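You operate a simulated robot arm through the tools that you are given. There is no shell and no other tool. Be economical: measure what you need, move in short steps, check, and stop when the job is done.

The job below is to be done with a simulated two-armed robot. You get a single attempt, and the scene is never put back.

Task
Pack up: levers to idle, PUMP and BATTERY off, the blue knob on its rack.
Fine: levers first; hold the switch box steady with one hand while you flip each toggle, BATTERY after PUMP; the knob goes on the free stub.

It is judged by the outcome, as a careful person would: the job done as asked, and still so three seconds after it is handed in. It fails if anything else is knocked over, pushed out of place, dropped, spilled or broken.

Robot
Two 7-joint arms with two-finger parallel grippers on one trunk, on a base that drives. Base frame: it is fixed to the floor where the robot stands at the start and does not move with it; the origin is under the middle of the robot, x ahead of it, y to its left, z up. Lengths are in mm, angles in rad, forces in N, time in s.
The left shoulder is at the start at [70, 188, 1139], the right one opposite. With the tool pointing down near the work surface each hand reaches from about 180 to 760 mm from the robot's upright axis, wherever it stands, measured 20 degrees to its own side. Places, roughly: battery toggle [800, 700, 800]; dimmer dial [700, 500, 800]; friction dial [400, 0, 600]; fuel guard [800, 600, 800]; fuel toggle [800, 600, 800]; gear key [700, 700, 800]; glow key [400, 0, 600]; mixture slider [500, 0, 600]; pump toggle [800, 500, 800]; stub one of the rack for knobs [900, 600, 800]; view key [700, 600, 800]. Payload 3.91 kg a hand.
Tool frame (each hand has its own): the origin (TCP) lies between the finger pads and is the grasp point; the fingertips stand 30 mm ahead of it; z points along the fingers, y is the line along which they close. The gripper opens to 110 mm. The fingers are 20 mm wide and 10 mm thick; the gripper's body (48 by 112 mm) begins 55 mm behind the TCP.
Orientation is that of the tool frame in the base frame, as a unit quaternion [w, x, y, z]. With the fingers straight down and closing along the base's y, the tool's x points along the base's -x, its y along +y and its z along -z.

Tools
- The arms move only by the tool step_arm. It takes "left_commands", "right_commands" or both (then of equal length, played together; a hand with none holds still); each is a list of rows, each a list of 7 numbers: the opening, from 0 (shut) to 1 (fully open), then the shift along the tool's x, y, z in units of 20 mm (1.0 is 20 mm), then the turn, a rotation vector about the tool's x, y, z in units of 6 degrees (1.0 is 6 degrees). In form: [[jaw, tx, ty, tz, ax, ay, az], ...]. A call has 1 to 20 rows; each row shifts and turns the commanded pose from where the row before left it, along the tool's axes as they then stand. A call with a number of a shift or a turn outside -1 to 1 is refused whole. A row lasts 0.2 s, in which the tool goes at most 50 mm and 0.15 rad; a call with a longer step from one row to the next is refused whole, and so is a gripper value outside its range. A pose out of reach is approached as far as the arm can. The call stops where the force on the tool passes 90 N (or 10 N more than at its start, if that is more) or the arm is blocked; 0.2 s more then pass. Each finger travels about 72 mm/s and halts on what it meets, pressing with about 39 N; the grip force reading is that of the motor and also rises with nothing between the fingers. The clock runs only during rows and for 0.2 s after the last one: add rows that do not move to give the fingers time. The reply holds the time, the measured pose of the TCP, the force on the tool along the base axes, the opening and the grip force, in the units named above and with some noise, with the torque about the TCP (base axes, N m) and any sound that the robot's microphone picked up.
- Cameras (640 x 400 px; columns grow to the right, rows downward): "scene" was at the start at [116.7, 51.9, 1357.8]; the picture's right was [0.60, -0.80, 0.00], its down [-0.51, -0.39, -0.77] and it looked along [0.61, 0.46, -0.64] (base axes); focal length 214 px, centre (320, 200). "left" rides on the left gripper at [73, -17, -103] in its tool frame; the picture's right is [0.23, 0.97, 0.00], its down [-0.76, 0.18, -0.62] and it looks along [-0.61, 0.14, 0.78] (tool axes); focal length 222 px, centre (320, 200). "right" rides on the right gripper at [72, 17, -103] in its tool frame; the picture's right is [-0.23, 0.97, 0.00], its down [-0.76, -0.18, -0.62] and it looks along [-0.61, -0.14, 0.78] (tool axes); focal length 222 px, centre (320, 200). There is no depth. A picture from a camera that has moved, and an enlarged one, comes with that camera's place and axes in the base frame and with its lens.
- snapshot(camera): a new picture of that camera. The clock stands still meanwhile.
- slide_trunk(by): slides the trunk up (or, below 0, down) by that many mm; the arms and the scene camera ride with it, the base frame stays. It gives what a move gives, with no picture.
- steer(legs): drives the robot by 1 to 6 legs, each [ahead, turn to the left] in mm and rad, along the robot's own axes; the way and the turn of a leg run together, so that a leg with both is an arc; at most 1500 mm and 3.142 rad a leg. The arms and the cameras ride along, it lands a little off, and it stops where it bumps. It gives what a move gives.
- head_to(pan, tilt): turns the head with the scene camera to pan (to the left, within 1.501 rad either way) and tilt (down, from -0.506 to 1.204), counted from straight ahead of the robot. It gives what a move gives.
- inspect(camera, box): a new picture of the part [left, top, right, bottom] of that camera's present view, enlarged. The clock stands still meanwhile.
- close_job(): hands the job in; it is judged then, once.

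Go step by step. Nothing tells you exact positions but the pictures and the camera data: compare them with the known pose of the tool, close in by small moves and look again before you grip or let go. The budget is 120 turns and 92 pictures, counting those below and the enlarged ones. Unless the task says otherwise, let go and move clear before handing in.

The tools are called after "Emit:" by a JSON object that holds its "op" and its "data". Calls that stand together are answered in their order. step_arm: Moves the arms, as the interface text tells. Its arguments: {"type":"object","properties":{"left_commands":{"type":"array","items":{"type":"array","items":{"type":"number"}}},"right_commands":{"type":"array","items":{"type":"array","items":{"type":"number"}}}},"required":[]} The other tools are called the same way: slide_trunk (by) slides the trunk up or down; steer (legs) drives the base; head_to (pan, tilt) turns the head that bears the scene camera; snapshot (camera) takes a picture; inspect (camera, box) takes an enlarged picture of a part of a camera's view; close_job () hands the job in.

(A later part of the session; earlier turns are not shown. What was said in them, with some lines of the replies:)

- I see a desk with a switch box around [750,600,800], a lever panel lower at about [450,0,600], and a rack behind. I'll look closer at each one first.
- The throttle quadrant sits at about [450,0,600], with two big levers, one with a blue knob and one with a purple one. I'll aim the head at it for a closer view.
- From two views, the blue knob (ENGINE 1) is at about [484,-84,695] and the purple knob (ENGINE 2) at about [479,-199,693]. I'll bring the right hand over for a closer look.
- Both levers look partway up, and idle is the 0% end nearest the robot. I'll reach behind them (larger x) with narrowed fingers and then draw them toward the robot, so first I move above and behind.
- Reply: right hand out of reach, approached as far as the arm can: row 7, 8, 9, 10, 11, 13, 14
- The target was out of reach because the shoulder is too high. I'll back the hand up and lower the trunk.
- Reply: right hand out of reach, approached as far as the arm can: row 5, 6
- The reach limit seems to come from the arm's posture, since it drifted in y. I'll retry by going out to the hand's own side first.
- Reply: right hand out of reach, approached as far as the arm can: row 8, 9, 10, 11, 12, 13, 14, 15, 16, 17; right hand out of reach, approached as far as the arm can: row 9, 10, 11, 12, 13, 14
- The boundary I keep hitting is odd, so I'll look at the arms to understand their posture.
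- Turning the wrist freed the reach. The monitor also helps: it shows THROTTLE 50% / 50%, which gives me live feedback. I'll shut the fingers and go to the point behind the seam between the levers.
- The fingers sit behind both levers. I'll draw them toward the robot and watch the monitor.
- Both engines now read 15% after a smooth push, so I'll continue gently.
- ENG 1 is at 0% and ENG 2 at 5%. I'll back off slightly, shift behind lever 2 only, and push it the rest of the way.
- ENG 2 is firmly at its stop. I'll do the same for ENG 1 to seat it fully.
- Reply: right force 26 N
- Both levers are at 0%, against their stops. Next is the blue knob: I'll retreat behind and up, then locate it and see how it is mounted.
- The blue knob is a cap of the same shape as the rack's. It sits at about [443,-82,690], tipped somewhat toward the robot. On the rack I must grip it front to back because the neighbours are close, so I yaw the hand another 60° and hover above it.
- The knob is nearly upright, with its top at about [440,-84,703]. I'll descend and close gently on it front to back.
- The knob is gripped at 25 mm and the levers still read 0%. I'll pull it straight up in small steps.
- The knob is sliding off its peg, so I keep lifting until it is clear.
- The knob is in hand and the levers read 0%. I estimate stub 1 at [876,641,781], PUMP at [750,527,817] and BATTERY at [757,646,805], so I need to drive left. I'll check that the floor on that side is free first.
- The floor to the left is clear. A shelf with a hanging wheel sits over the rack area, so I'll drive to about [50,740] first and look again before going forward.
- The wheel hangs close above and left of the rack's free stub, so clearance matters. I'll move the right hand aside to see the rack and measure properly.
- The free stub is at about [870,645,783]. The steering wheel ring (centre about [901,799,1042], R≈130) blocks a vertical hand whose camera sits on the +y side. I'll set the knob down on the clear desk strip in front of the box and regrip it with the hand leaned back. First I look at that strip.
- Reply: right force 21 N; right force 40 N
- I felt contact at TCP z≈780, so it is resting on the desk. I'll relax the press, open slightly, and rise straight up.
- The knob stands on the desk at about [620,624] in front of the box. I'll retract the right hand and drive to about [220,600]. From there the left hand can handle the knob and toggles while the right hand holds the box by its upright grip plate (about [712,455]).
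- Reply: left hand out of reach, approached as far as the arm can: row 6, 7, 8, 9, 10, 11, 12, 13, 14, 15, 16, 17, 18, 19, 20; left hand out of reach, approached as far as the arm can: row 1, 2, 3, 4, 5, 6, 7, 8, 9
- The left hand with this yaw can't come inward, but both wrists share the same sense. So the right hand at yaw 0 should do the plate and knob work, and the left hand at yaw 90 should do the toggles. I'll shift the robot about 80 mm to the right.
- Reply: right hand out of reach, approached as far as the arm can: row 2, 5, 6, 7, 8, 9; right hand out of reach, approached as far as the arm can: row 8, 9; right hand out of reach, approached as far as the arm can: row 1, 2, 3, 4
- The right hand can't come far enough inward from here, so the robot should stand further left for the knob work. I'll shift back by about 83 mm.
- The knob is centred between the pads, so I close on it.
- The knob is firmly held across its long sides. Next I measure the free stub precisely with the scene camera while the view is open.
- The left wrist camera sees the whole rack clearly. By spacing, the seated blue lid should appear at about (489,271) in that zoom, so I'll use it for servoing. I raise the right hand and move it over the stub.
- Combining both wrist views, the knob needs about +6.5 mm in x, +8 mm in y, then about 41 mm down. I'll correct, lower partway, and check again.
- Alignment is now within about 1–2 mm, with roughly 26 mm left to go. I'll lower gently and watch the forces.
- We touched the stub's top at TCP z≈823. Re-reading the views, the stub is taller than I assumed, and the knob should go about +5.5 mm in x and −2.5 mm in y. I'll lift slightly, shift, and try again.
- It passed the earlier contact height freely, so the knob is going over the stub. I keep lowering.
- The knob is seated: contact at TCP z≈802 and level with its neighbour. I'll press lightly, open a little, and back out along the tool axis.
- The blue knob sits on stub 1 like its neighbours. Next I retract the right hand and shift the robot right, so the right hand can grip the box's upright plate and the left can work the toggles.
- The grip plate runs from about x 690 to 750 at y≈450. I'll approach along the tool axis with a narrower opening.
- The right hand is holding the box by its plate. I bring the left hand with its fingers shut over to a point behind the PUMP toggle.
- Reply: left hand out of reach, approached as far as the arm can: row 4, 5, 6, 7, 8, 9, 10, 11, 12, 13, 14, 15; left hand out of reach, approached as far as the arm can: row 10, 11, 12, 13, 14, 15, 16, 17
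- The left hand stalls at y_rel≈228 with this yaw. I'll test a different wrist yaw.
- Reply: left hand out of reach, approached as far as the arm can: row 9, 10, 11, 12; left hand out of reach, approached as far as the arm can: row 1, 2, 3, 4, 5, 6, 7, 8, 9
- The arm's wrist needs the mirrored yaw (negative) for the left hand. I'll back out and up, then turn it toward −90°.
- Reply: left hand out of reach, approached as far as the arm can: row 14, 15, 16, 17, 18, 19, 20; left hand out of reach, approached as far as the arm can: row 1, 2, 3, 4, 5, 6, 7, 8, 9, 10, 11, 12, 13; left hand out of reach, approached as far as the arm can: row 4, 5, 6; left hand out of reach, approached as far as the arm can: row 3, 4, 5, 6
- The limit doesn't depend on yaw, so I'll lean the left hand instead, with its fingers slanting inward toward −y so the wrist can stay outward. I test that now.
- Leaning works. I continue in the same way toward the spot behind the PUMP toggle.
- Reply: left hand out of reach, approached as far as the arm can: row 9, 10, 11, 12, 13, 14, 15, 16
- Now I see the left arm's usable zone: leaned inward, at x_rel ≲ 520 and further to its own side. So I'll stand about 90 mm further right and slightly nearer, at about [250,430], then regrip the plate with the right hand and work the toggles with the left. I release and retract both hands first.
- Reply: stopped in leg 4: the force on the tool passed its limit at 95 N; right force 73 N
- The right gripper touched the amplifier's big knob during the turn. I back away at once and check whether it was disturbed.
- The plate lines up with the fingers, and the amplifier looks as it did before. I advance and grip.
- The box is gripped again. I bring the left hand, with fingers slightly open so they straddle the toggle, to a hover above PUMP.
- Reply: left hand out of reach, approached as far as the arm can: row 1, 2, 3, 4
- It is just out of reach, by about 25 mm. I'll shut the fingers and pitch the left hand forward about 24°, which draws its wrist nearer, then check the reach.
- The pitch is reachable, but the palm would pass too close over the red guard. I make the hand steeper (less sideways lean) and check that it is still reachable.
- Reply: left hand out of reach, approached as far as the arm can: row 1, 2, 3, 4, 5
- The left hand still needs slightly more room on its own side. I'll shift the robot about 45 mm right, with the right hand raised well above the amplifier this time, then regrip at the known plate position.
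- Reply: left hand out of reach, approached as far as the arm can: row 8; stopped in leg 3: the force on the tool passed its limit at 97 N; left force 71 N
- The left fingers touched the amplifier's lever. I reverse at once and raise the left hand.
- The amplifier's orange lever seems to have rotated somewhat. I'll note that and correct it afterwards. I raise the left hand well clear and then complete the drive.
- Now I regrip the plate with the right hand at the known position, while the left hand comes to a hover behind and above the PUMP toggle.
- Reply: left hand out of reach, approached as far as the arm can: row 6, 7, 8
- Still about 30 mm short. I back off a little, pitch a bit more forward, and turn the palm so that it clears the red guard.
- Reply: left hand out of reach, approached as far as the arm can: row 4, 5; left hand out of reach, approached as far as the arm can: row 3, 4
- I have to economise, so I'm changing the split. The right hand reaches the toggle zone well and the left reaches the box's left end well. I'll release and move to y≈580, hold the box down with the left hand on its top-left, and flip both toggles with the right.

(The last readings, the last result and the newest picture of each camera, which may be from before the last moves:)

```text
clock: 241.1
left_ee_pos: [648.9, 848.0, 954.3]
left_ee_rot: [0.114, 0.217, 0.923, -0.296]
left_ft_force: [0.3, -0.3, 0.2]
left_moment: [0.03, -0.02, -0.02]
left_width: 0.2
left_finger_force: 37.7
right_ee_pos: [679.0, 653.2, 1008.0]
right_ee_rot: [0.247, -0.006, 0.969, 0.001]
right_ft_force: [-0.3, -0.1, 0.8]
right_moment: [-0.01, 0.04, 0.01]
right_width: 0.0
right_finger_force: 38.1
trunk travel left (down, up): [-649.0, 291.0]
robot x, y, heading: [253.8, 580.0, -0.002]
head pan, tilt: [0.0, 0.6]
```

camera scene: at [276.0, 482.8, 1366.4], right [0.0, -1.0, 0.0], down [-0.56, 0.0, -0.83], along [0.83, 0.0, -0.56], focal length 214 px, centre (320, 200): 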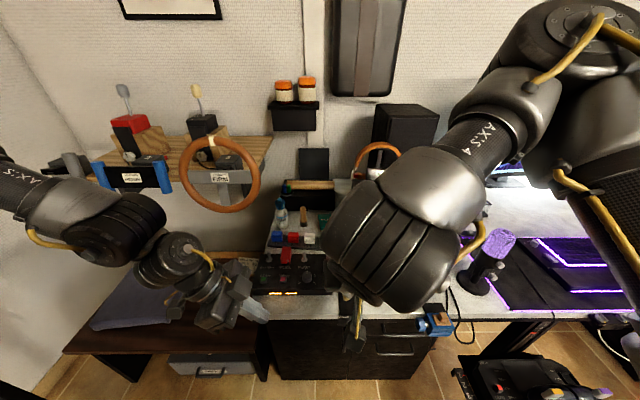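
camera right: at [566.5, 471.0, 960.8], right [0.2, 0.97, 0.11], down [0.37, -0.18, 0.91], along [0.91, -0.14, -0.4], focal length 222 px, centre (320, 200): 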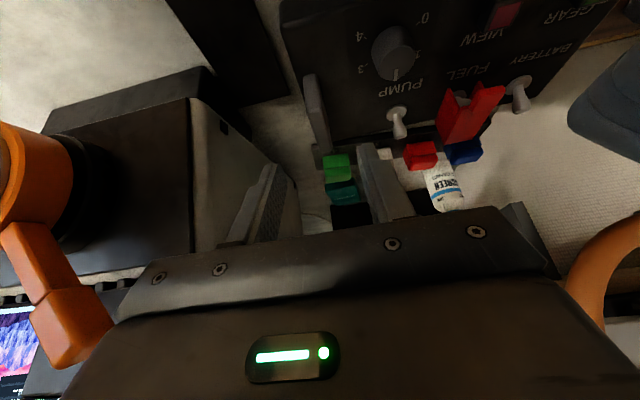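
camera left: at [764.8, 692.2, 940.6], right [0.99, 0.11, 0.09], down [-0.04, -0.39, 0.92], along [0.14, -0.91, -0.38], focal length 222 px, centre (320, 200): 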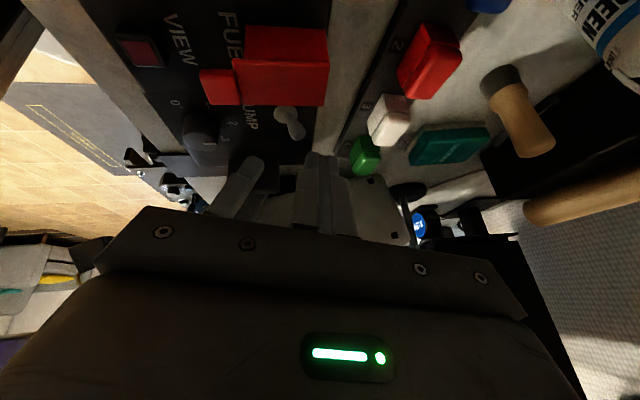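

Emit:
{"op": "step_arm", "data": {"left_commands": [[0, -0.333, -0.1, 0.898, 0, 0, 0], [0, -0.333, -0.1, 0.898, 0, 0, 0], [0, -0.333, -0.1, 0.898, 0, 0, 0], [0, -0.333, -0.1, 0.898, 0, 0, 0], [0, -0.333, -0.1, 0.898, 0, 0, 0], [0, -0.333, -0.1, 0.898, 0, 0, 0], [0, -0.333, -0.1, 0.898, 0, 0, 0], [0, -0.333, -0.1, 0.898, 0, 0, 0], [0, -0.333, -0.1, 0.898, 0, 0, 0], [0, -0.333, -0.1, 0.898, 0, 0, 0]], "right_commands": [[0, -0.196, -0.68, 0.88, 0, 0, 0], [0, -0.196, -0.68, 0.88, 0, 0, 0], [0, -0.196, -0.68, 0.88, 0, 0, 0], [0, -0.196, -0.68, 0.88, 0, 0, 0], [0, -0.196, -0.68, 0.88, 0, 0, 0], [0, -0.196, -0.68, 0.88, 0, 0, 0], [0, -0.196, -0.68, 0.88, 0, 0, 0], [0, -0.196, -0.68, 0.88, 0, 0, 0], [0, -0.196, -0.68, 0.88, 0, 0, 0], [0, 0, 0, 0, 0, 0, 0]]}}

Emit:
{"op": "step_arm", "data": {"left_commands": [[0, 0, 0, 0.5, 0, 0, 0], [0, 0, 0, 0.4, 0, 0, 0]]}}

Emit:
{"op": "snapshot", "data": {"camera": "right"}}

```text
clock: 243.3
left_ee_pos: [706.1, 721.5, 860.3]
left_ee_rot: [0.112, 0.217, 0.923, -0.298]
left_ft_force: [0.4, -0.4, -0.4]
left_moment: [-0.01, -0.01, 0.02]
left_width: 0.0
left_finger_force: 37.4
left hand out of reach, approached as far as the arm can: row 9, 10
right_ee_pos: [786.8, 532.5, 886.5]
right_ee_rot: [0.247, -0.006, 0.969, 0.0]
right_ft_force: [-0.1, 0.2, 0.0]
right_moment: [0.0, -0.03, -0.01]
right_width: 0.0
right_finger_force: 37.4
trunk travel left (down, up): [-649.0, 291.0]
robot x, y, heading: [257.7, 574.3, 0.005]
head pan, tilt: [0.0, 0.6]
```

```text
clock: 243.9
left_ee_pos: [705.8, 720.6, 858.9]
left_ee_rot: [0.112, 0.218, 0.923, -0.297]
left_ft_force: [0.1, 0.0, 0.4]
left_moment: [-0.01, -0.03, -0.05]
left_width: 0.0
left_finger_force: 37.5
left hand out of reach, approached as far as the arm can: row 1, 2
right_ee_pos: [786.8, 532.0, 886.2]
right_ee_rot: [0.247, -0.006, 0.969, 0.001]
right_ft_force: [-0.6, -0.2, 0.0]
right_moment: [0.01, 0.02, 0.01]
right_width: 0.0
right_finger_force: 37.4
trunk travel left (down, up): [-649.0, 291.0]
robot x, y, heading: [253.1, 574.7, 0.002]
head pan, tilt: [0.0, 0.6]
```

```text
4 pictures are left
camera right: at [674.5, 547.3, 941.8], right [0.19, 0.98, 0.11], down [0.37, -0.17, 0.91], along [0.91, -0.13, -0.4], focal length 222 px, centre (320, 200)
```

right: 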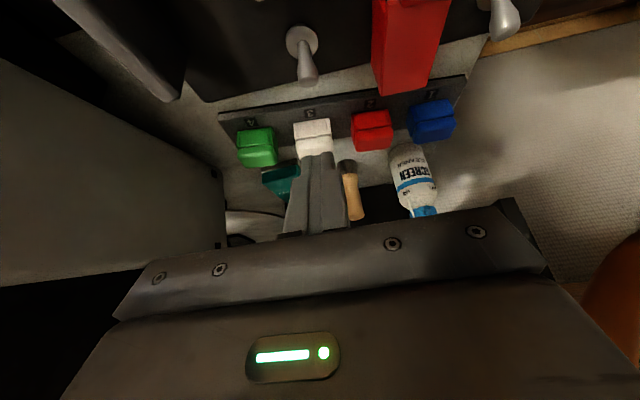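

PUMP is lined up for the right hand. The left hand needs more sideways lean to come in over the box top, so I tilt it further and approach the surface.

Emit:
{"op": "step_arm", "data": {"left_commands": [[0, 0, 0, 0, 0.879, -0.468, -0.082], [0, 0, 0, 0, 0.879, -0.468, -0.082], [0, 0, 0, 0, 0.879, -0.468, -0.082], [0, 0, 0, 0, 0.44, -0.234, -0.04], [0, 0, 0.25, 0.69, 0, 0, 0], [0, 0, 0.25, 0.69, 0, 0, 0], [0, 0.02, 0.25, 0.68, 0, 0, 0]]}}

Emit:
{"op": "step_arm", "data": {"left_commands": [[0, 0.087, 0.145, 0.106, 0, 0, 0], [0, 0.087, 0.145, 0.106, 0, 0, 0]]}}

```text
clock: 245.5
left_ee_pos: [705.1, 721.2, 883.5]
left_ee_rot: [0.15, 0.194, 0.854, -0.46]
left_ft_force: [-0.7, 0.1, -0.2]
left_moment: [-0.02, 0.03, 0.02]
left_width: 0.0
left_finger_force: 37.8
left hand out of reach, approached as far as the arm can: row 2, 3, 4, 5, 6, 7
right_ee_pos: [786.4, 531.7, 885.0]
right_ee_rot: [0.247, -0.005, 0.969, 0.001]
right_ft_force: [-0.4, 0.0, 0.1]
right_moment: [0.01, 0.01, -0.02]
right_width: 0.0
right_finger_force: 38.0
trunk travel left (down, up): [-649.0, 291.0]
robot x, y, heading: [255.5, 577.4, 0.003]
head pan, tilt: [0.0, 0.6]
```

```text
clock: 246.1
left_ee_pos: [704.1, 723.5, 882.6]
left_ee_rot: [0.15, 0.192, 0.854, -0.46]
left_ft_force: [-0.4, 0.0, -0.2]
left_moment: [0.01, 0.01, 0.02]
left_width: 0.2
left_finger_force: 38.1
left hand out of reach, approached as far as the arm can: row 1, 2
right_ee_pos: [787.5, 530.7, 886.8]
right_ee_rot: [0.246, -0.006, 0.969, 0.001]
right_ft_force: [1.0, -1.2, -0.5]
right_moment: [0.04, -0.03, 0.02]
right_width: 0.1
right_finger_force: 38.0
trunk travel left (down, up): [-649.0, 291.0]
robot x, y, heading: [256.7, 578.1, 0.004]
head pan, tilt: [0.0, 0.6]
```

The left arm can't press there from this spot. Before repositioning, I test how far inward the right hand can go at this depth, with the left hand retracted.

Emit:
{"op": "step_arm", "data": {"left_commands": [[0, 0.882, -0.466, -0.08, 0, 0, 0], [0, 0.882, -0.466, -0.08, 0, 0, 0], [0, 0.882, -0.466, -0.08, 0, 0, 0], [0, 0.882, -0.466, -0.08, 0, 0, 0], [0, 0.882, -0.466, -0.08, 0, 0, 0], [0, 0.882, -0.466, -0.08, 0, 0, 0], [0, 0.882, -0.466, -0.08, 0, 0, 0], [0, 0.882, -0.466, -0.08, 0, 0, 0], [0, 0, 0, 0, 0, 0, 0], [0, 0, 0, 0, 0, 0, 0], [0, 0, 0, 0, 0, 0, 0], [0, 0, 0, 0, 0, 0, 0], [0, 0, 0, 0, 0, 0, 0], [0, 0, 0, 0, 0, 0, 0], [0, 0, 0, 0, 0, 0, 0]], "right_commands": [[0, 0, 0, 0, 0, 0, 0], [0, 0, 0, 0, 0, 0, 0], [0, 0, 0, 0, 0, 0, 0], [0, 0, 0, 0, 0, 0, 0], [0, 0, 0, 0, 0, 0, 0], [0, 0, 0, 0, 0, 0, 0], [0, 0, 1, 0, 0, 0, 0], [0, 0, 1, 0, 0, 0, 0], [0, 0, 1, 0, 0, 0, 0], [0, 0, 1, 0, 0, 0, 0], [0, 0, 1, 0, 0, 0, 0], [0, 0, 1, 0, 0, 0, 0], [0, 0, 1, 0, 0, 0, 0], [0, 0, 1, 0, 0, 0, 0], [0, 0, 0.7, 0, 0, 0, 0]]}}

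```text
clock: 249.3
left_ee_pos: [572.8, 732.8, 890.1]
left_ee_rot: [0.151, 0.193, 0.854, -0.46]
left_ft_force: [0.4, 0.1, 0.3]
left_moment: [-0.03, -0.01, 0.02]
left_width: 0.2
left_finger_force: 38.3
left hand out of reach, approached as far as the arm can: row 6, 7, 8
right_ee_pos: [786.1, 707.3, 884.3]
right_ee_rot: [0.246, -0.006, 0.969, 0.0]
right_ft_force: [-0.2, 0.6, -0.5]
right_moment: [0.02, 0.01, 0.0]
right_width: 0.1
right_finger_force: 37.8
trunk travel left (down, up): [-649.0, 291.0]
robot x, y, heading: [255.1, 579.0, -0.003]
head pan, tilt: [0.0, 0.6]
```

Emit:
{"op": "step_arm", "data": {"right_commands": [[0, 0, 1, 0, 0, 0, 0], [0, 0, 1, 0, 0, 0, 0], [0, 0, 1, 0, 0, 0, 0], [0, 0, 0.8, 0, 0, 0, 0]]}}

```text
clock: 250.3
left_ee_pos: [574.1, 731.8, 890.5]
left_ee_rot: [0.149, 0.193, 0.854, -0.46]
left_ft_force: [0.0, -0.1, 0.7]
left_moment: [-0.04, -0.03, -0.01]
left_width: 0.1
left_finger_force: 37.9
right_ee_pos: [766.8, 724.4, 889.8]
right_ee_rot: [0.247, -0.005, 0.969, 0.0]
right_ft_force: [-0.4, -0.2, 0.1]
right_moment: [-0.02, 0.01, 0.02]
right_width: 0.0
right_finger_force: 37.6
right hand out of reach, approached as far as the arm can: row 1, 2, 3, 4
trunk travel left (down, up): [-649.0, 291.0]
robot x, y, heading: [252.6, 575.7, 0.002]
head pan, tilt: [0.0, 0.6]
```

The right hand can work up to y_rel≈128 at this depth. So y0≈525 suits both: the left pressing at [700,668] and the right flipping both toggles. I raise both hands high and shift.

Emit:
{"op": "step_arm", "data": {"left_commands": [[0, -0.432, -0.728, -0.533, 0, 0, 0], [0, -0.432, -0.728, -0.533, 0, 0, 0], [0, -0.432, -0.728, -0.533, 0, 0, 0], [0, -0.432, -0.728, -0.533, 0, 0, 0], [0, -0.432, -0.728, -0.533, 0, 0, 0], [0, -0.432, -0.728, -0.533, 0, 0, 0], [0, 0, 0, 0, -0.882, 0.466, 0.08], [0, 0, 0, 0, -0.882, 0.466, 0.08], [0, 0, 0, 0, -0.882, 0.466, 0.08], [0, 0, 0, 0, 0, 0, 0], [0, 0, 0, 0, 0, 0, 0], [0, 0, 0, 0, 0, 0, 0], [0, 0, 0, 0, 0, 0, 0], [0, 0, 0, 0, 0, 0, 0], [0, 0, 0, 0, 0, 0, 0]], "right_commands": [[0, -0.49, 0, -0.87, 0, 0, 0], [0, -0.49, 0, -0.87, 0, 0, 0], [0, -0.49, 0, -0.87, 0, 0, 0], [0, -0.49, 0, -0.87, 0, 0, 0], [0, -0.49, 0, -0.87, 0, 0, 0], [0, -0.49, 0, -0.87, 0, 0, 0], [0, -0.49, 0, -0.87, 0, 0, 0], [0, -0.49, 0, -0.87, 0, 0, 0], [0, 0.87, -0.5, -0.48, 0, 0, 0], [0, 0.87, -0.5, -0.48, 0, 0, 0], [0, 0.87, -0.5, -0.48, 0, 0, 0], [0, 0.87, -0.5, -0.48, 0, 0, 0], [0, 0.87, -0.5, -0.48, 0, 0, 0], [0, 0.87, -0.5, -0.48, 0, 0, 0], [0, 0.87, -0.5, -0.48, 0, 0, 0]]}}

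Emit:
{"op": "steer", "data": {"legs": [[-60, 0], [0, -0.71], [79, 0], [0, 0.71]]}}

```text
clock: 253.5
left_ee_pos: [613.1, 761.1, 1006.3]
left_ee_rot: [0.117, 0.215, 0.915, -0.321]
left_ft_force: [-0.1, -0.6, -0.2]
left_moment: [-0.03, -0.01, -0.01]
left_width: 0.0
left_finger_force: 37.9
left hand out of reach, approached as far as the arm can: row 1, 2, 3, 4, 5, 6, 7, 8
right_ee_pos: [629.6, 653.1, 1051.0]
right_ee_rot: [0.245, -0.005, 0.969, 0.0]
right_ft_force: [0.5, 0.4, -0.2]
right_moment: [0.03, -0.01, -0.02]
right_width: 0.0
right_finger_force: 37.9
trunk travel left (down, up): [-649.0, 291.0]
robot x, y, heading: [253.7, 580.1, 0.001]
head pan, tilt: [0.0, 0.6]
```

```text
clock: 259.0
left_ee_pos: [617.2, 707.1, 1005.7]
left_ee_rot: [0.117, 0.216, 0.915, -0.32]
left_ft_force: [0.0, -1.2, 0.8]
left_moment: [-0.01, 0.03, 0.02]
left_width: 0.1
left_finger_force: 37.5
right_ee_pos: [633.1, 600.6, 1050.8]
right_ee_rot: [0.246, -0.004, 0.969, 0.0]
right_ft_force: [0.1, 0.3, 0.4]
right_moment: [-0.01, 0.01, -0.03]
right_width: 0.0
right_finger_force: 37.5
trunk travel left (down, up): [-649.0, 291.0]
robot x, y, heading: [254.8, 524.6, -0.004]
head pan, tilt: [0.0, 0.6]
```

Emit:
{"op": "step_arm", "data": {"left_commands": [[0, -0.112, 0.618, 0.8, 0, 0, 0], [0, -0.112, 0.618, 0.8, 0, 0, 0], [0, -0.112, 0.618, 0.8, 0, 0, 0], [0, -0.112, 0.618, 0.8, 0, 0, 0], [0, -0.112, 0.618, 0.8, 0, 0, 0], [0, -0.112, 0.618, 0.8, 0, 0, 0], [0, -0.112, 0.618, 0.8, 0, 0, 0], [0, -0.112, 0.618, 0.8, 0, 0, 0], [0, -0.112, 0.618, 0.8, 0, 0, 0], [0, 0, 0, 0, 0, 0, 0], [0, 0, 0, 0, 0, 0, 0]], "right_commands": [[0, -0.25, -0.318, 0.99, 0, 0, 0], [0, -0.25, -0.318, 0.99, 0, 0, 0], [0, -0.25, -0.318, 0.99, 0, 0, 0], [0, -0.25, -0.318, 0.99, 0, 0, 0], [0, -0.25, -0.318, 0.99, 0, 0, 0], [0, -0.25, -0.318, 0.99, 0, 0, 0], [0, -0.25, -0.318, 0.99, 0, 0, 0], [0, -0.25, -0.318, 0.99, 0, 0, 0], [0, -0.25, -0.318, 0.99, 0, 0, 0], [0, -0.25, -0.318, 0.99, 0, 0, 0], [0, -0.25, -0.318, 0.99, 0, 0, 0]]}}

Emit:
{"op": "step_arm", "data": {"left_commands": [[0, 0.14, 0.214, 0.307, 0, 0, 0], [0, 0.14, 0.214, 0.307, 0, 0, 0]]}}

```text
clock: 261.4
left_ee_pos: [697.5, 685.2, 842.5]
left_ee_rot: [0.118, 0.216, 0.915, -0.322]
left_ft_force: [0.6, -0.5, -0.5]
left_moment: [0.01, 0.0, 0.04]
left_width: 0.3
left_finger_force: 37.5
right_ee_pos: [787.2, 531.2, 886.1]
right_ee_rot: [0.246, -0.004, 0.969, 0.0]
right_ft_force: [1.2, -0.6, -0.1]
right_moment: [0.03, 0.02, -0.01]
right_width: 0.0
right_finger_force: 37.8
trunk travel left (down, up): [-649.0, 291.0]
robot x, y, heading: [255.3, 525.6, -0.001]
head pan, tilt: [0.0, 0.6]
```

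```text
clock: 262.0
left_ee_pos: [695.4, 694.9, 836.8]
left_ee_rot: [0.117, 0.216, 0.915, -0.321]
left_ft_force: [-0.3, -0.1, 0.5]
left_moment: [0.01, 0.01, -0.02]
left_width: 0.1
left_finger_force: 38.0
left hand out of reach, approached as far as the arm can: row 1, 2
right_ee_pos: [786.0, 532.1, 885.7]
right_ee_rot: [0.247, -0.004, 0.969, 0.0]
right_ft_force: [1.0, 0.2, 0.1]
right_moment: [-0.01, 0.01, 0.02]
right_width: 0.0
right_finger_force: 37.8
trunk travel left (down, up): [-649.0, 291.0]
robot x, y, heading: [256.2, 527.0, -0.001]
head pan, tilt: [0.0, 0.6]
```

The left hand is about 20 mm short of the surface. I try closer to the robot, near the box's front-left top.

Emit:
{"op": "step_arm", "data": {"left_commands": [[0, 0.63, -0.6, -0.32, 0, 0, 0], [0, 0.63, -0.6, -0.32, 0, 0, 0], [0, 0.14, 0.214, 0.307, 0, 0, 0], [0, 0.14, 0.214, 0.307, 0, 0, 0], [0, 0.14, 0.214, 0.307, 0, 0, 0]]}}

```text
clock: 263.2
left_ee_pos: [662.0, 696.7, 831.6]
left_ee_rot: [0.118, 0.216, 0.915, -0.321]
left_ft_force: [-0.3, 0.2, 0.3]
left_moment: [0.02, 0.0, 0.05]
left_width: 0.0
left_finger_force: 37.6
left hand out of reach, approached as far as the arm can: row 5
right_ee_pos: [786.3, 531.5, 886.8]
right_ee_rot: [0.246, -0.003, 0.969, 0.0]
right_ft_force: [0.6, 0.5, -0.4]
right_moment: [-0.02, -0.02, -0.01]
right_width: 0.2
right_finger_force: 37.9
trunk travel left (down, up): [-649.0, 291.0]
robot x, y, heading: [256.3, 524.0, 0.0]
head pan, tilt: [0.0, 0.6]
```

Reach is the only obstacle, so I lower the trunk a few millimetres to bring the left fingertips onto the box top.

Emit:
{"op": "slide_trunk", "data": {"by": -8}}

Emit:
{"op": "slide_trunk", "data": {"by": -4}}

Emit:
{"op": "inspect", "data": {"camera": "right", "box": [200, 0, 640, 275]}}

```text
clock: 263.7
left_ee_pos: [660.6, 697.0, 823.8]
left_ee_rot: [0.118, 0.217, 0.914, -0.321]
left_ft_force: [-0.4, 0.8, 0.5]
left_moment: [0.0, -0.03, 0.02]
left_width: 0.1
left_finger_force: 37.6
right_ee_pos: [787.2, 531.6, 878.2]
right_ee_rot: [0.246, -0.003, 0.969, -0.001]
right_ft_force: [0.3, 0.9, -0.9]
right_moment: [0.0, 0.01, 0.01]
right_width: 0.0
right_finger_force: 38.4
trunk travel left (down, up): [-641.0, 299.0]
robot x, y, heading: [259.9, 524.7, -0.002]
head pan, tilt: [0.0, 0.6]
```

```text
clock: 264.3
left_ee_pos: [661.0, 695.7, 819.9]
left_ee_rot: [0.117, 0.216, 0.915, -0.321]
left_ft_force: [0.5, 0.0, 0.4]
left_moment: [0.03, -0.02, 0.0]
left_width: 0.3
left_finger_force: 37.7
right_ee_pos: [785.8, 530.9, 875.7]
right_ee_rot: [0.246, -0.003, 0.969, 0.0]
right_ft_force: [0.2, 0.3, -0.6]
right_moment: [-0.01, 0.0, 0.01]
right_width: 0.0
right_finger_force: 38.0
trunk travel left (down, up): [-637.0, 303.0]
robot x, y, heading: [255.7, 522.1, -0.007]
head pan, tilt: [0.0, 0.6]
```

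```text
1.45 times, centred on (420, 138) of right
camera zoom: at [674.0, 546.9, 930.2], right [0.19, 0.98, 0.11], down [0.37, -0.17, 0.91], along [0.91, -0.14, -0.4], focal length 323 px, centre (174, 291)
```

zoom: 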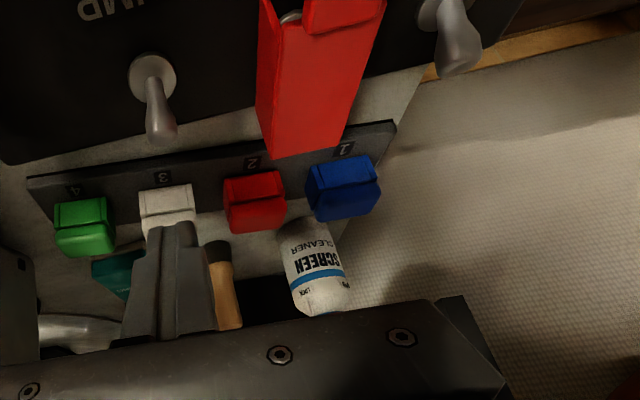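

Emit:
{"op": "slide_trunk", "data": {"by": -5}}

Emit:
{"op": "slide_trunk", "data": {"by": -4}}

Emit:
{"op": "slide_trunk", "data": {"by": -3}}

```text
clock: 264.8
left_ee_pos: [661.4, 696.1, 816.2]
left_ee_rot: [0.119, 0.216, 0.914, -0.323]
left_ft_force: [0.2, 3.6, 16.8]
left_moment: [-0.02, 0.02, -0.02]
left_width: 0.1
left_finger_force: 37.5
right_ee_pos: [785.8, 531.1, 869.7]
right_ee_rot: [0.246, -0.004, 0.969, 0.0]
right_ft_force: [0.0, 0.0, -0.4]
right_moment: [-0.01, 0.02, 0.03]
right_width: 0.1
right_finger_force: 37.8
trunk travel left (down, up): [-632.0, 308.0]
robot x, y, heading: [257.2, 526.9, -0.008]
head pan, tilt: [0.0, 0.6]
```

```text
clock: 265.3
left_ee_pos: [660.8, 695.4, 816.2]
left_ee_rot: [0.123, 0.216, 0.914, -0.322]
left_ft_force: [4.4, 16.1, 59.3]
left_moment: [-0.12, -0.07, 0.02]
left_width: 0.0
left_finger_force: 37.6
right_ee_pos: [783.4, 531.4, 867.3]
right_ee_rot: [0.249, -0.005, 0.968, 0.001]
right_ft_force: [-0.4, 0.1, 1.1]
right_moment: [0.0, -0.01, 0.01]
right_width: 0.0
right_finger_force: 37.7
trunk travel left (down, up): [-628.0, 312.0]
robot x, y, heading: [251.3, 521.8, -0.002]
head pan, tilt: [0.0, 0.6]
```

```text
clock: 265.9
left_ee_pos: [659.3, 694.6, 813.7]
left_ee_rot: [0.126, 0.216, 0.912, -0.325]
left_ft_force: [3.5, 23.2, 83.8]
left_moment: [-0.2, -0.04, 0.03]
left_width: 0.0
left_finger_force: 37.5
right_ee_pos: [782.1, 531.8, 865.8]
right_ee_rot: [0.249, -0.004, 0.968, 0.0]
right_ft_force: [0.2, -0.3, -0.3]
right_moment: [-0.03, 0.01, -0.01]
right_width: 0.0
right_finger_force: 37.3
trunk travel left (down, up): [-625.0, 315.0]
robot x, y, heading: [253.9, 526.3, -0.001]
head pan, tilt: [0.0, 0.6]
```

The box is held down with the left hand. I ease the press to a moderate level and then flip PUMP with the right hand.

Emit:
{"op": "slide_trunk", "data": {"by": 5}}

Emit:
{"op": "step_arm", "data": {"right_commands": [[0, -0.2, 0, 0.1, 0, 0, 0], [0, 0.37, 0, 0.65, 0, 0, 0], [0, 0.37, 0, 0.65, 0, 0, 0], [0, 0.37, 0, 0.65, 0, 0, 0]]}}

Emit:
{"op": "step_arm", "data": {"right_commands": [[0, 0.35, 0, -0.19, 0, 0, 0], [0, 0.35, 0, -0.19, 0, 0, 0], [0, 0.35, 0, -0.19, 0, 0, 0], [0, 0.35, 0, -0.19, 0, 0, 0], [0, 0.35, 0, -0.19, 0, 0, 0], [0, 0.35, 0, -0.19, 0, 0, 0]]}}

Emit:
{"op": "inspect", "data": {"camera": "right", "box": [200, 0, 640, 275]}}

```text
clock: 266.4
left_ee_pos: [660.8, 693.9, 816.5]
left_ee_rot: [0.121, 0.217, 0.913, -0.323]
left_ft_force: [4.2, 0.9, 47.2]
left_moment: [-0.46, -0.09, 0.05]
left_width: 0.0
left_finger_force: 38.0
right_ee_pos: [784.3, 530.2, 868.3]
right_ee_rot: [0.248, -0.004, 0.969, 0.001]
right_ft_force: [-0.2, -0.1, -0.3]
right_moment: [0.03, -0.01, 0.01]
right_width: 0.0
right_finger_force: 37.5
trunk travel left (down, up): [-630.0, 310.0]
robot x, y, heading: [255.5, 520.6, -0.005]
head pan, tilt: [0.0, 0.6]
```

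```text
clock: 267.4
left_ee_pos: [659.2, 695.0, 816.6]
left_ee_rot: [0.121, 0.216, 0.914, -0.323]
left_ft_force: [2.1, -0.6, 42.7]
left_moment: [-0.51, -0.01, 0.02]
left_width: 0.1
left_finger_force: 37.0
right_ee_pos: [788.4, 527.3, 823.6]
right_ee_rot: [0.248, -0.004, 0.969, 0.0]
right_ft_force: [0.2, 0.3, 0.4]
right_moment: [-0.02, 0.01, -0.01]
right_width: 0.0
right_finger_force: 37.9
trunk travel left (down, up): [-630.0, 310.0]
robot x, y, heading: [254.2, 522.0, -0.004]
head pan, tilt: [0.0, 0.6]
```

```text
clock: 268.8
left_ee_pos: [658.9, 694.6, 816.8]
left_ee_rot: [0.119, 0.216, 0.914, -0.322]
left_ft_force: [-4.5, 3.5, 50.3]
left_moment: [-0.36, 0.18, -0.05]
left_width: 0.1
left_finger_force: 37.8
right_ee_pos: [739.3, 528.0, 824.3]
right_ee_rot: [0.249, -0.004, 0.969, 0.001]
right_ft_force: [4.2, -4.9, 3.5]
right_moment: [-0.05, -0.05, 0.06]
right_width: 0.0
right_finger_force: 37.9
trunk travel left (down, up): [-630.0, 310.0]
robot x, y, heading: [255.0, 524.7, -0.005]
head pan, tilt: [0.0, 0.6]
```

```text
1.45 times, centred on (420, 138) of right
camera zoom: at [626.7, 544.4, 880.5], right [0.19, 0.98, 0.11], down [0.37, -0.17, 0.91], along [0.91, -0.13, -0.39], focal length 323 px, centre (174, 291)
```

zoom: 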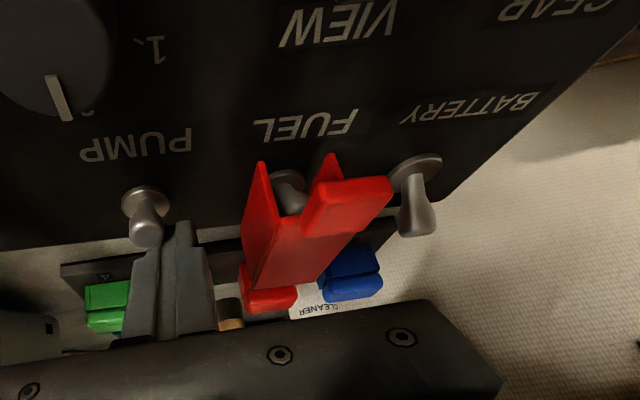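

PUMP's lever now points toward the robot and the box stayed put. I lift the right hand, move behind BATTERY, and flip it the same way while the left keeps holding.

Emit:
{"op": "step_arm", "data": {"right_commands": [[0, -0.49, 0, -0.87, 0, 0, 0], [0, -0.49, 0, -0.87, 0, 0, 0], [0, -0.49, 0, -0.87, 0, 0, 0], [0, -0.37, 0.908, 0.2, 0, 0, 0], [0, -0.37, 0.908, 0.2, 0, 0, 0], [0, -0.37, 0.908, 0.2, 0, 0, 0], [0, -0.37, 0.908, 0.2, 0, 0, 0], [0, -0.37, 0.908, 0.2, 0, 0, 0], [0, -0.37, 0.908, 0.2, 0, 0, 0]]}}

Emit:
{"op": "inspect", "data": {"camera": "right", "box": [120, 0, 560, 275]}}

```text
clock: 270.8
left_ee_pos: [658.8, 694.7, 815.8]
left_ee_rot: [0.121, 0.216, 0.913, -0.324]
left_ft_force: [-3.3, 1.4, 47.5]
left_moment: [-0.47, 0.14, -0.05]
left_width: 0.0
left_finger_force: 37.3
right_ee_pos: [789.0, 640.0, 884.9]
right_ee_rot: [0.247, -0.003, 0.969, 0.001]
right_ft_force: [-0.6, -0.8, -0.3]
right_moment: [0.03, -0.02, 0.0]
right_width: 0.0
right_finger_force: 37.5
trunk travel left (down, up): [-630.0, 310.0]
robot x, y, heading: [255.6, 523.1, -0.006]
head pan, tilt: [0.0, 0.6]
```

```text
1.45 times, centred on (340, 138) of right
camera zoom: at [677.2, 655.3, 940.4], right [0.19, 0.98, 0.11], down [0.37, -0.17, 0.91], along [0.91, -0.14, -0.39], focal length 323 px, centre (291, 291)
```

zoom: 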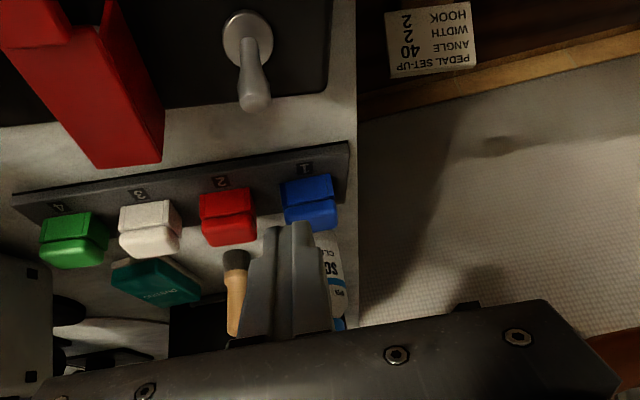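

BATTERY's tip is at about [773,634,808]. I adjust 5 mm, lower behind it, push it toward the robot, and lift.

Emit:
{"op": "step_arm", "data": {"right_commands": [[0, 0, -0.27, 0, 0, 0, 0], [0, 0.49, 0, 0.87, 0, 0, 0], [0, 0.49, 0, 0.87, 0, 0, 0], [0, 0.49, 0, 0.87, 0, 0, 0]]}}

Emit:
{"op": "step_arm", "data": {"right_commands": [[0, 0.35, 0, -0.19, 0, 0, 0], [0, 0.35, 0, -0.19, 0, 0, 0], [0, 0.35, 0, -0.19, 0, 0, 0], [0, 0.35, 0, -0.19, 0, 0, 0], [0, 0.35, 0, -0.19, 0, 0, 0], [0, 0.35, 0, -0.19, 0, 0, 0]]}}

Emit:
{"op": "step_arm", "data": {"right_commands": [[0, -0.49, 0, -0.87, 0, 0, 0], [0, -0.49, 0, -0.87, 0, 0, 0], [0, -0.49, 0, -0.87, 0, 0, 0], [0, -0.49, 0, -0.87, 0, 0, 0], [0, 0, -0.9, 0, 0, 0, 0], [0, 0, -0.9, 0, 0, 0, 0]]}}

Emit:
{"op": "inspect", "data": {"camera": "right", "box": [60, 0, 600, 338]}}

```text
clock: 271.8
left_ee_pos: [659.1, 694.2, 815.9]
left_ee_rot: [0.121, 0.216, 0.913, -0.323]
left_ft_force: [-1.6, 0.5, 47.3]
left_moment: [-0.46, 0.09, -0.01]
left_width: 0.0
left_finger_force: 37.7
right_ee_pos: [789.8, 634.1, 822.9]
right_ee_rot: [0.248, -0.004, 0.969, 0.001]
right_ft_force: [0.4, -0.3, 0.7]
right_moment: [-0.01, 0.02, -0.02]
right_width: 0.0
right_finger_force: 38.0
trunk travel left (down, up): [-630.0, 310.0]
robot x, y, heading: [257.7, 522.2, -0.003]
head pan, tilt: [0.0, 0.6]
```

```text
clock: 273.2
left_ee_pos: [656.0, 693.9, 815.9]
left_ee_rot: [0.116, 0.217, 0.915, -0.32]
left_ft_force: [-24.8, 21.5, 63.8]
left_moment: [0.02, 0.82, -0.24]
left_width: 0.1
left_finger_force: 38.2
right_ee_pos: [747.4, 626.3, 829.1]
right_ee_rot: [0.256, 0.001, 0.967, -0.004]
right_ft_force: [47.2, -19.4, 20.6]
right_moment: [-0.53, -0.8, -0.43]
right_width: 0.2
right_finger_force: 38.1
trunk travel left (down, up): [-630.0, 310.0]
robot x, y, heading: [256.0, 524.3, -0.004]
head pan, tilt: [0.0, 0.6]
```

```text
clock: 274.6
left_ee_pos: [660.9, 694.1, 816.8]
left_ee_rot: [0.122, 0.216, 0.914, -0.322]
left_ft_force: [10.0, 4.5, 48.2]
left_moment: [-0.35, -0.23, 0.09]
left_width: 0.0
left_finger_force: 37.2
right_ee_pos: [743.6, 598.8, 904.3]
right_ee_rot: [0.246, -0.004, 0.969, 0.001]
right_ft_force: [-0.5, -0.3, -0.7]
right_moment: [0.02, 0.02, 0.02]
right_width: 0.0
right_finger_force: 37.8
trunk travel left (down, up): [-630.0, 310.0]
robot x, y, heading: [255.9, 526.4, -0.006]
head pan, tilt: [0.0, 0.6]
```

```text
1.18 times, centred on (330, 169) of right
camera zoom: at [630.8, 613.5, 959.4], right [0.19, 0.98, 0.11], down [0.37, -0.17, 0.91], along [0.91, -0.13, -0.4], focal length 263 px, centre (308, 237)
```

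zoom: 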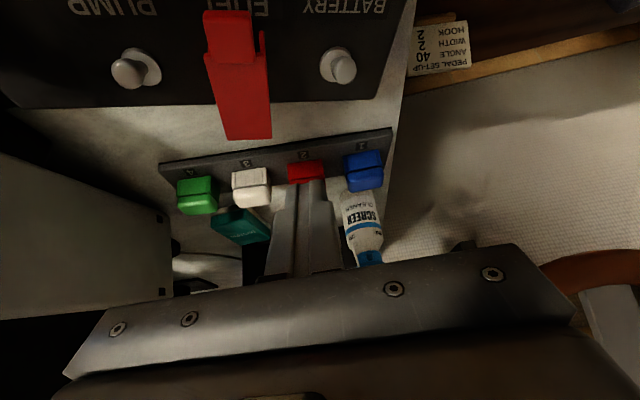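

Both toggles now point toward the robot (off), with the blue knob on stub 1. I release the box with the left hand. Then I'll gently nudge the amplifier's orange lever back toward its original angle with the right hand, stopping at where its side originally was.

Emit:
{"op": "step_arm", "data": {"left_commands": [[0, 0, 0, -1, 0, 0, 0], [0, 0, 0, -1, 0, 0, 0], [0, 0, 0, -1, 0, 0, 0], [0, 0, 0, -1, 0, 0, 0], [0, 0, 0, -1, 0, 0, 0], [0, 0, 0, -1, 0, 0, 0]], "right_commands": [[0, -0.44, 0, -0.78, 0, 0, 0], [0, -0.44, 0, -0.78, 0, 0, 0], [0, -0.44, 0, -0.78, 0, 0, 0], [0, -0.44, 0, -0.78, 0, 0, 0], [0, -0.44, 0, -0.78, 0, 0, 0], [0, -0.44, 0, -0.78, 0, 0, 0]]}}

Emit:
{"op": "step_arm", "data": {"right_commands": [[0, 0.355, -0.927, -0.196, 0, 0, 0], [0, 0.355, -0.927, -0.196, 0, 0, 0], [0, 0.355, -0.927, -0.196, 0, 0, 0], [0, 0.355, -0.927, -0.196, 0, 0, 0], [0, 0.355, -0.927, -0.196, 0, 0, 0], [0, 0.355, -0.927, -0.196, 0, 0, 0], [0, 0.355, -0.927, -0.196, 0, 0, 0], [0, 0.355, -0.927, -0.196, 0, 0, 0], [0, 0.355, -0.927, -0.196, 0, 0, 0], [0, 0.355, -0.927, -0.196, 0, 0, 0], [0, 0.355, -0.927, -0.196, 0, 0, 0]]}}

```text
clock: 276.0
left_ee_pos: [650.7, 773.1, 906.1]
left_ee_rot: [0.117, 0.216, 0.914, -0.322]
left_ft_force: [-0.4, 0.2, 0.7]
left_moment: [0.01, -0.01, 0.0]
left_width: 0.1
left_finger_force: 37.8
right_ee_pos: [745.0, 599.7, 1011.3]
right_ee_rot: [0.246, -0.004, 0.969, 0.0]
right_ft_force: [0.2, -0.4, 0.5]
right_moment: [-0.01, -0.02, 0.01]
right_width: 0.2
right_finger_force: 37.8
trunk travel left (down, up): [-630.0, 310.0]
robot x, y, heading: [254.5, 523.1, 0.001]
head pan, tilt: [0.0, 0.6]
```

```text
clock: 278.4
left_ee_pos: [649.7, 775.2, 905.7]
left_ee_rot: [0.12, 0.216, 0.914, -0.322]
left_ft_force: [-0.2, 0.7, -0.2]
left_moment: [-0.04, -0.06, 0.01]
left_width: 0.1
left_finger_force: 37.6
right_ee_pos: [654.3, 408.0, 1005.5]
right_ee_rot: [0.24, -0.02, 0.97, -0.006]
right_ft_force: [0.1, 0.8, -0.2]
right_moment: [0.0, -0.03, -0.01]
right_width: 0.0
right_finger_force: 37.7
right hand out of reach, approached as far as the arm can: row 11
trunk travel left (down, up): [-630.0, 310.0]
robot x, y, heading: [254.2, 527.6, -0.006]
head pan, tilt: [0.0, 0.6]
```

Emit:
{"op": "step_arm", "data": {"right_commands": [[0, 0, 0, 0, 0.48, 0, 0.87], [0, 0, 0, 0, 0.48, 0, 0.87], [0, 0, 0, 0, 0.48, 0, 0.87], [0, 0, 0, 0, 0.48, 0, 0.87], [0, 0.38, 0, 0.67, 0, 0, 0], [0, 0.38, 0, 0.67, 0, 0, 0]]}}

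Emit:
{"op": "step_arm", "data": {"right_commands": [[0, -0.18, -0.42, 0.1, 0, 0, 0], [0, -0.18, -0.42, 0.1, 0, 0, 0], [0, -0.18, -0.42, 0.1, 0, 0, 0], [0, -0.18, -0.42, 0.1, 0, 0, 0], [0, -0.18, -0.42, 0.1, 0, 0, 0]]}}

```text
clock: 279.8
left_ee_pos: [652.5, 772.8, 905.4]
left_ee_rot: [0.116, 0.216, 0.914, -0.322]
left_ft_force: [-0.4, -0.9, 0.9]
left_moment: [0.02, -0.02, 0.0]
left_width: 0.0
left_finger_force: 37.6
right_ee_pos: [659.9, 394.4, 980.3]
right_ee_rot: [0.242, 0.196, 0.949, -0.053]
right_ft_force: [-0.9, -0.1, -0.6]
right_moment: [0.0, 0.04, -0.03]
right_width: 0.0
right_finger_force: 38.2
trunk travel left (down, up): [-630.0, 310.0]
robot x, y, heading: [252.4, 524.7, -0.006]
head pan, tilt: [0.0, 0.6]
```

```text
clock: 281.0
left_ee_pos: [653.0, 785.1, 903.2]
left_ee_rot: [0.119, 0.214, 0.912, -0.328]
left_ft_force: [0.2, -0.3, 0.5]
left_moment: [-0.01, 0.01, 0.02]
left_width: 0.0
left_finger_force: 37.4
right_ee_pos: [664.9, 364.8, 984.9]
right_ee_rot: [0.246, 0.193, 0.948, -0.056]
right_ft_force: [8.0, 31.3, 31.4]
right_moment: [0.43, -0.4, 0.29]
right_width: 0.1
right_finger_force: 37.3
trunk travel left (down, up): [-630.0, 310.0]
robot x, y, heading: [256.4, 525.1, -0.007]
head pan, tilt: [0.0, 0.6]
```

The finger met the lever's tip end, which confirms it had swung left. I lower the finger to its underside, make one gentle push up and to the right toward the original position, and withdraw.

Emit:
{"op": "step_arm", "data": {"right_commands": [[0, 0.18, 0.42, -0.1, 0, 0, 0], [0, 0.18, 0.42, -0.1, 0, 0, 0], [0, 0.18, 0.42, -0.1, 0, 0, 0], [0, 0.18, 0.42, -0.1, 0, 0, 0], [0, 0.37, 0, 0.65, 0, 0, 0], [0, 0.37, 0, 0.65, 0, 0, 0]]}}

Emit:
{"op": "step_arm", "data": {"right_commands": [[0, -0.27, -0.405, -0.077, 0, 0, 0], [0, -0.27, -0.405, -0.077, 0, 0, 0], [0, -0.27, -0.405, -0.077, 0, 0, 0], [0, -0.27, -0.405, -0.077, 0, 0, 0], [0, -0.27, -0.405, -0.077, 0, 0, 0]]}}

```text
clock: 282.4
left_ee_pos: [652.2, 772.7, 904.8]
left_ee_rot: [0.118, 0.216, 0.915, -0.321]
left_ft_force: [0.2, 0.1, -0.6]
left_moment: [0.0, 0.06, -0.01]
left_width: 0.0
left_finger_force: 37.8
right_ee_pos: [660.1, 385.5, 949.1]
right_ee_rot: [0.242, 0.196, 0.949, -0.052]
right_ft_force: [0.7, 0.2, 2.3]
right_moment: [0.05, 0.02, -0.03]
right_width: 0.0
right_finger_force: 38.1
trunk travel left (down, up): [-630.0, 310.0]
robot x, y, heading: [252.2, 525.8, 0.0]
head pan, tilt: [0.0, 0.6]
```

```text
clock: 283.6
left_ee_pos: [652.8, 774.3, 904.5]
left_ee_rot: [0.116, 0.217, 0.914, -0.323]
left_ft_force: [0.3, -0.2, -0.1]
left_moment: [0.01, 0.0, -0.01]
left_width: 0.0
left_finger_force: 37.7
right_ee_pos: [658.3, 346.4, 964.0]
right_ee_rot: [0.241, 0.196, 0.949, -0.061]
right_ft_force: [0.9, -2.4, 3.4]
right_moment: [0.16, 0.24, 0.03]
right_width: 0.2
right_finger_force: 37.9
right hand out of reach, approached as far as the arm can: row 5
trunk travel left (down, up): [-630.0, 310.0]
robot x, y, heading: [253.6, 526.6, -0.004]
head pan, tilt: [0.0, 0.6]
```

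The finger swept to the lever's original side line with only about 3 N. I withdraw both hands clear.

Emit:
{"op": "step_arm", "data": {"right_commands": [[0, 0.2, 0.42, -0.1, 0, 0, 0], [0, 0.2, 0.42, -0.1, 0, 0, 0], [0, 0.2, 0.42, -0.1, 0, 0, 0], [0, 0.2, 0.42, -0.1, 0, 0, 0], [0, 0.2, 0.42, -0.1, 0, 0, 0], [0, 0, 0, -1, 0, 0, 0], [0, 0, 0, -1, 0, 0, 0], [0, 0, 0, -1, 0, 0, 0], [0, 0, 0, -1, 0, 0, 0], [0, 0, 0, -1, 0, 0, 0]]}}

```text
clock: 285.8
left_ee_pos: [653.8, 773.1, 905.6]
left_ee_rot: [0.117, 0.217, 0.914, -0.322]
left_ft_force: [-0.6, 0.3, -0.3]
left_moment: [-0.01, -0.01, -0.01]
left_width: 0.0
left_finger_force: 37.8
right_ee_pos: [613.2, 414.3, 1052.6]
right_ee_rot: [0.241, 0.196, 0.949, -0.052]
right_ft_force: [0.0, -0.1, -0.1]
right_moment: [0.01, 0.0, 0.0]
right_width: 0.0
right_finger_force: 38.2
trunk travel left (down, up): [-630.0, 310.0]
robot x, y, heading: [251.8, 525.6, -0.003]
head pan, tilt: [0.0, 0.6]
```

Both hands are clear. By my last looks the levers read 0%, both toggles are flipped, and the knob is on stub 1, so I hand the job in.

Emit:
{"op": "close_job", "data": {}}

```text
The job is handed in.
```

The packing-up is done as asked, but I knocked the amplifier's orange lever along the way and can't confirm it is back exactly where it was.

- **Levers:** both are at idle. The monitor read 0% for both engines when I last looked, after the knob came off.
- **PUMP and BATTERY:** both are switched off, PUMP first. My right hand flipped each one while my left hand pressed down on the top of the switch box. I did not manage to hold it by its grip plate. The BATTERY push peaked at about 47 N, and the box may have shifted a few millimetres.
- **Blue knob:** it is seated on stub 1, the free stub. I set it down on the desk for a moment on the way, to change my grip.
- **Amplifier lever:** each hand bumped the amplifier once while I was repositioning, at about 95 N each time. By my estimate the lever swung roughly 20° to the left. I pushed it back toward its original angle, but I had no pictures left to check the result.
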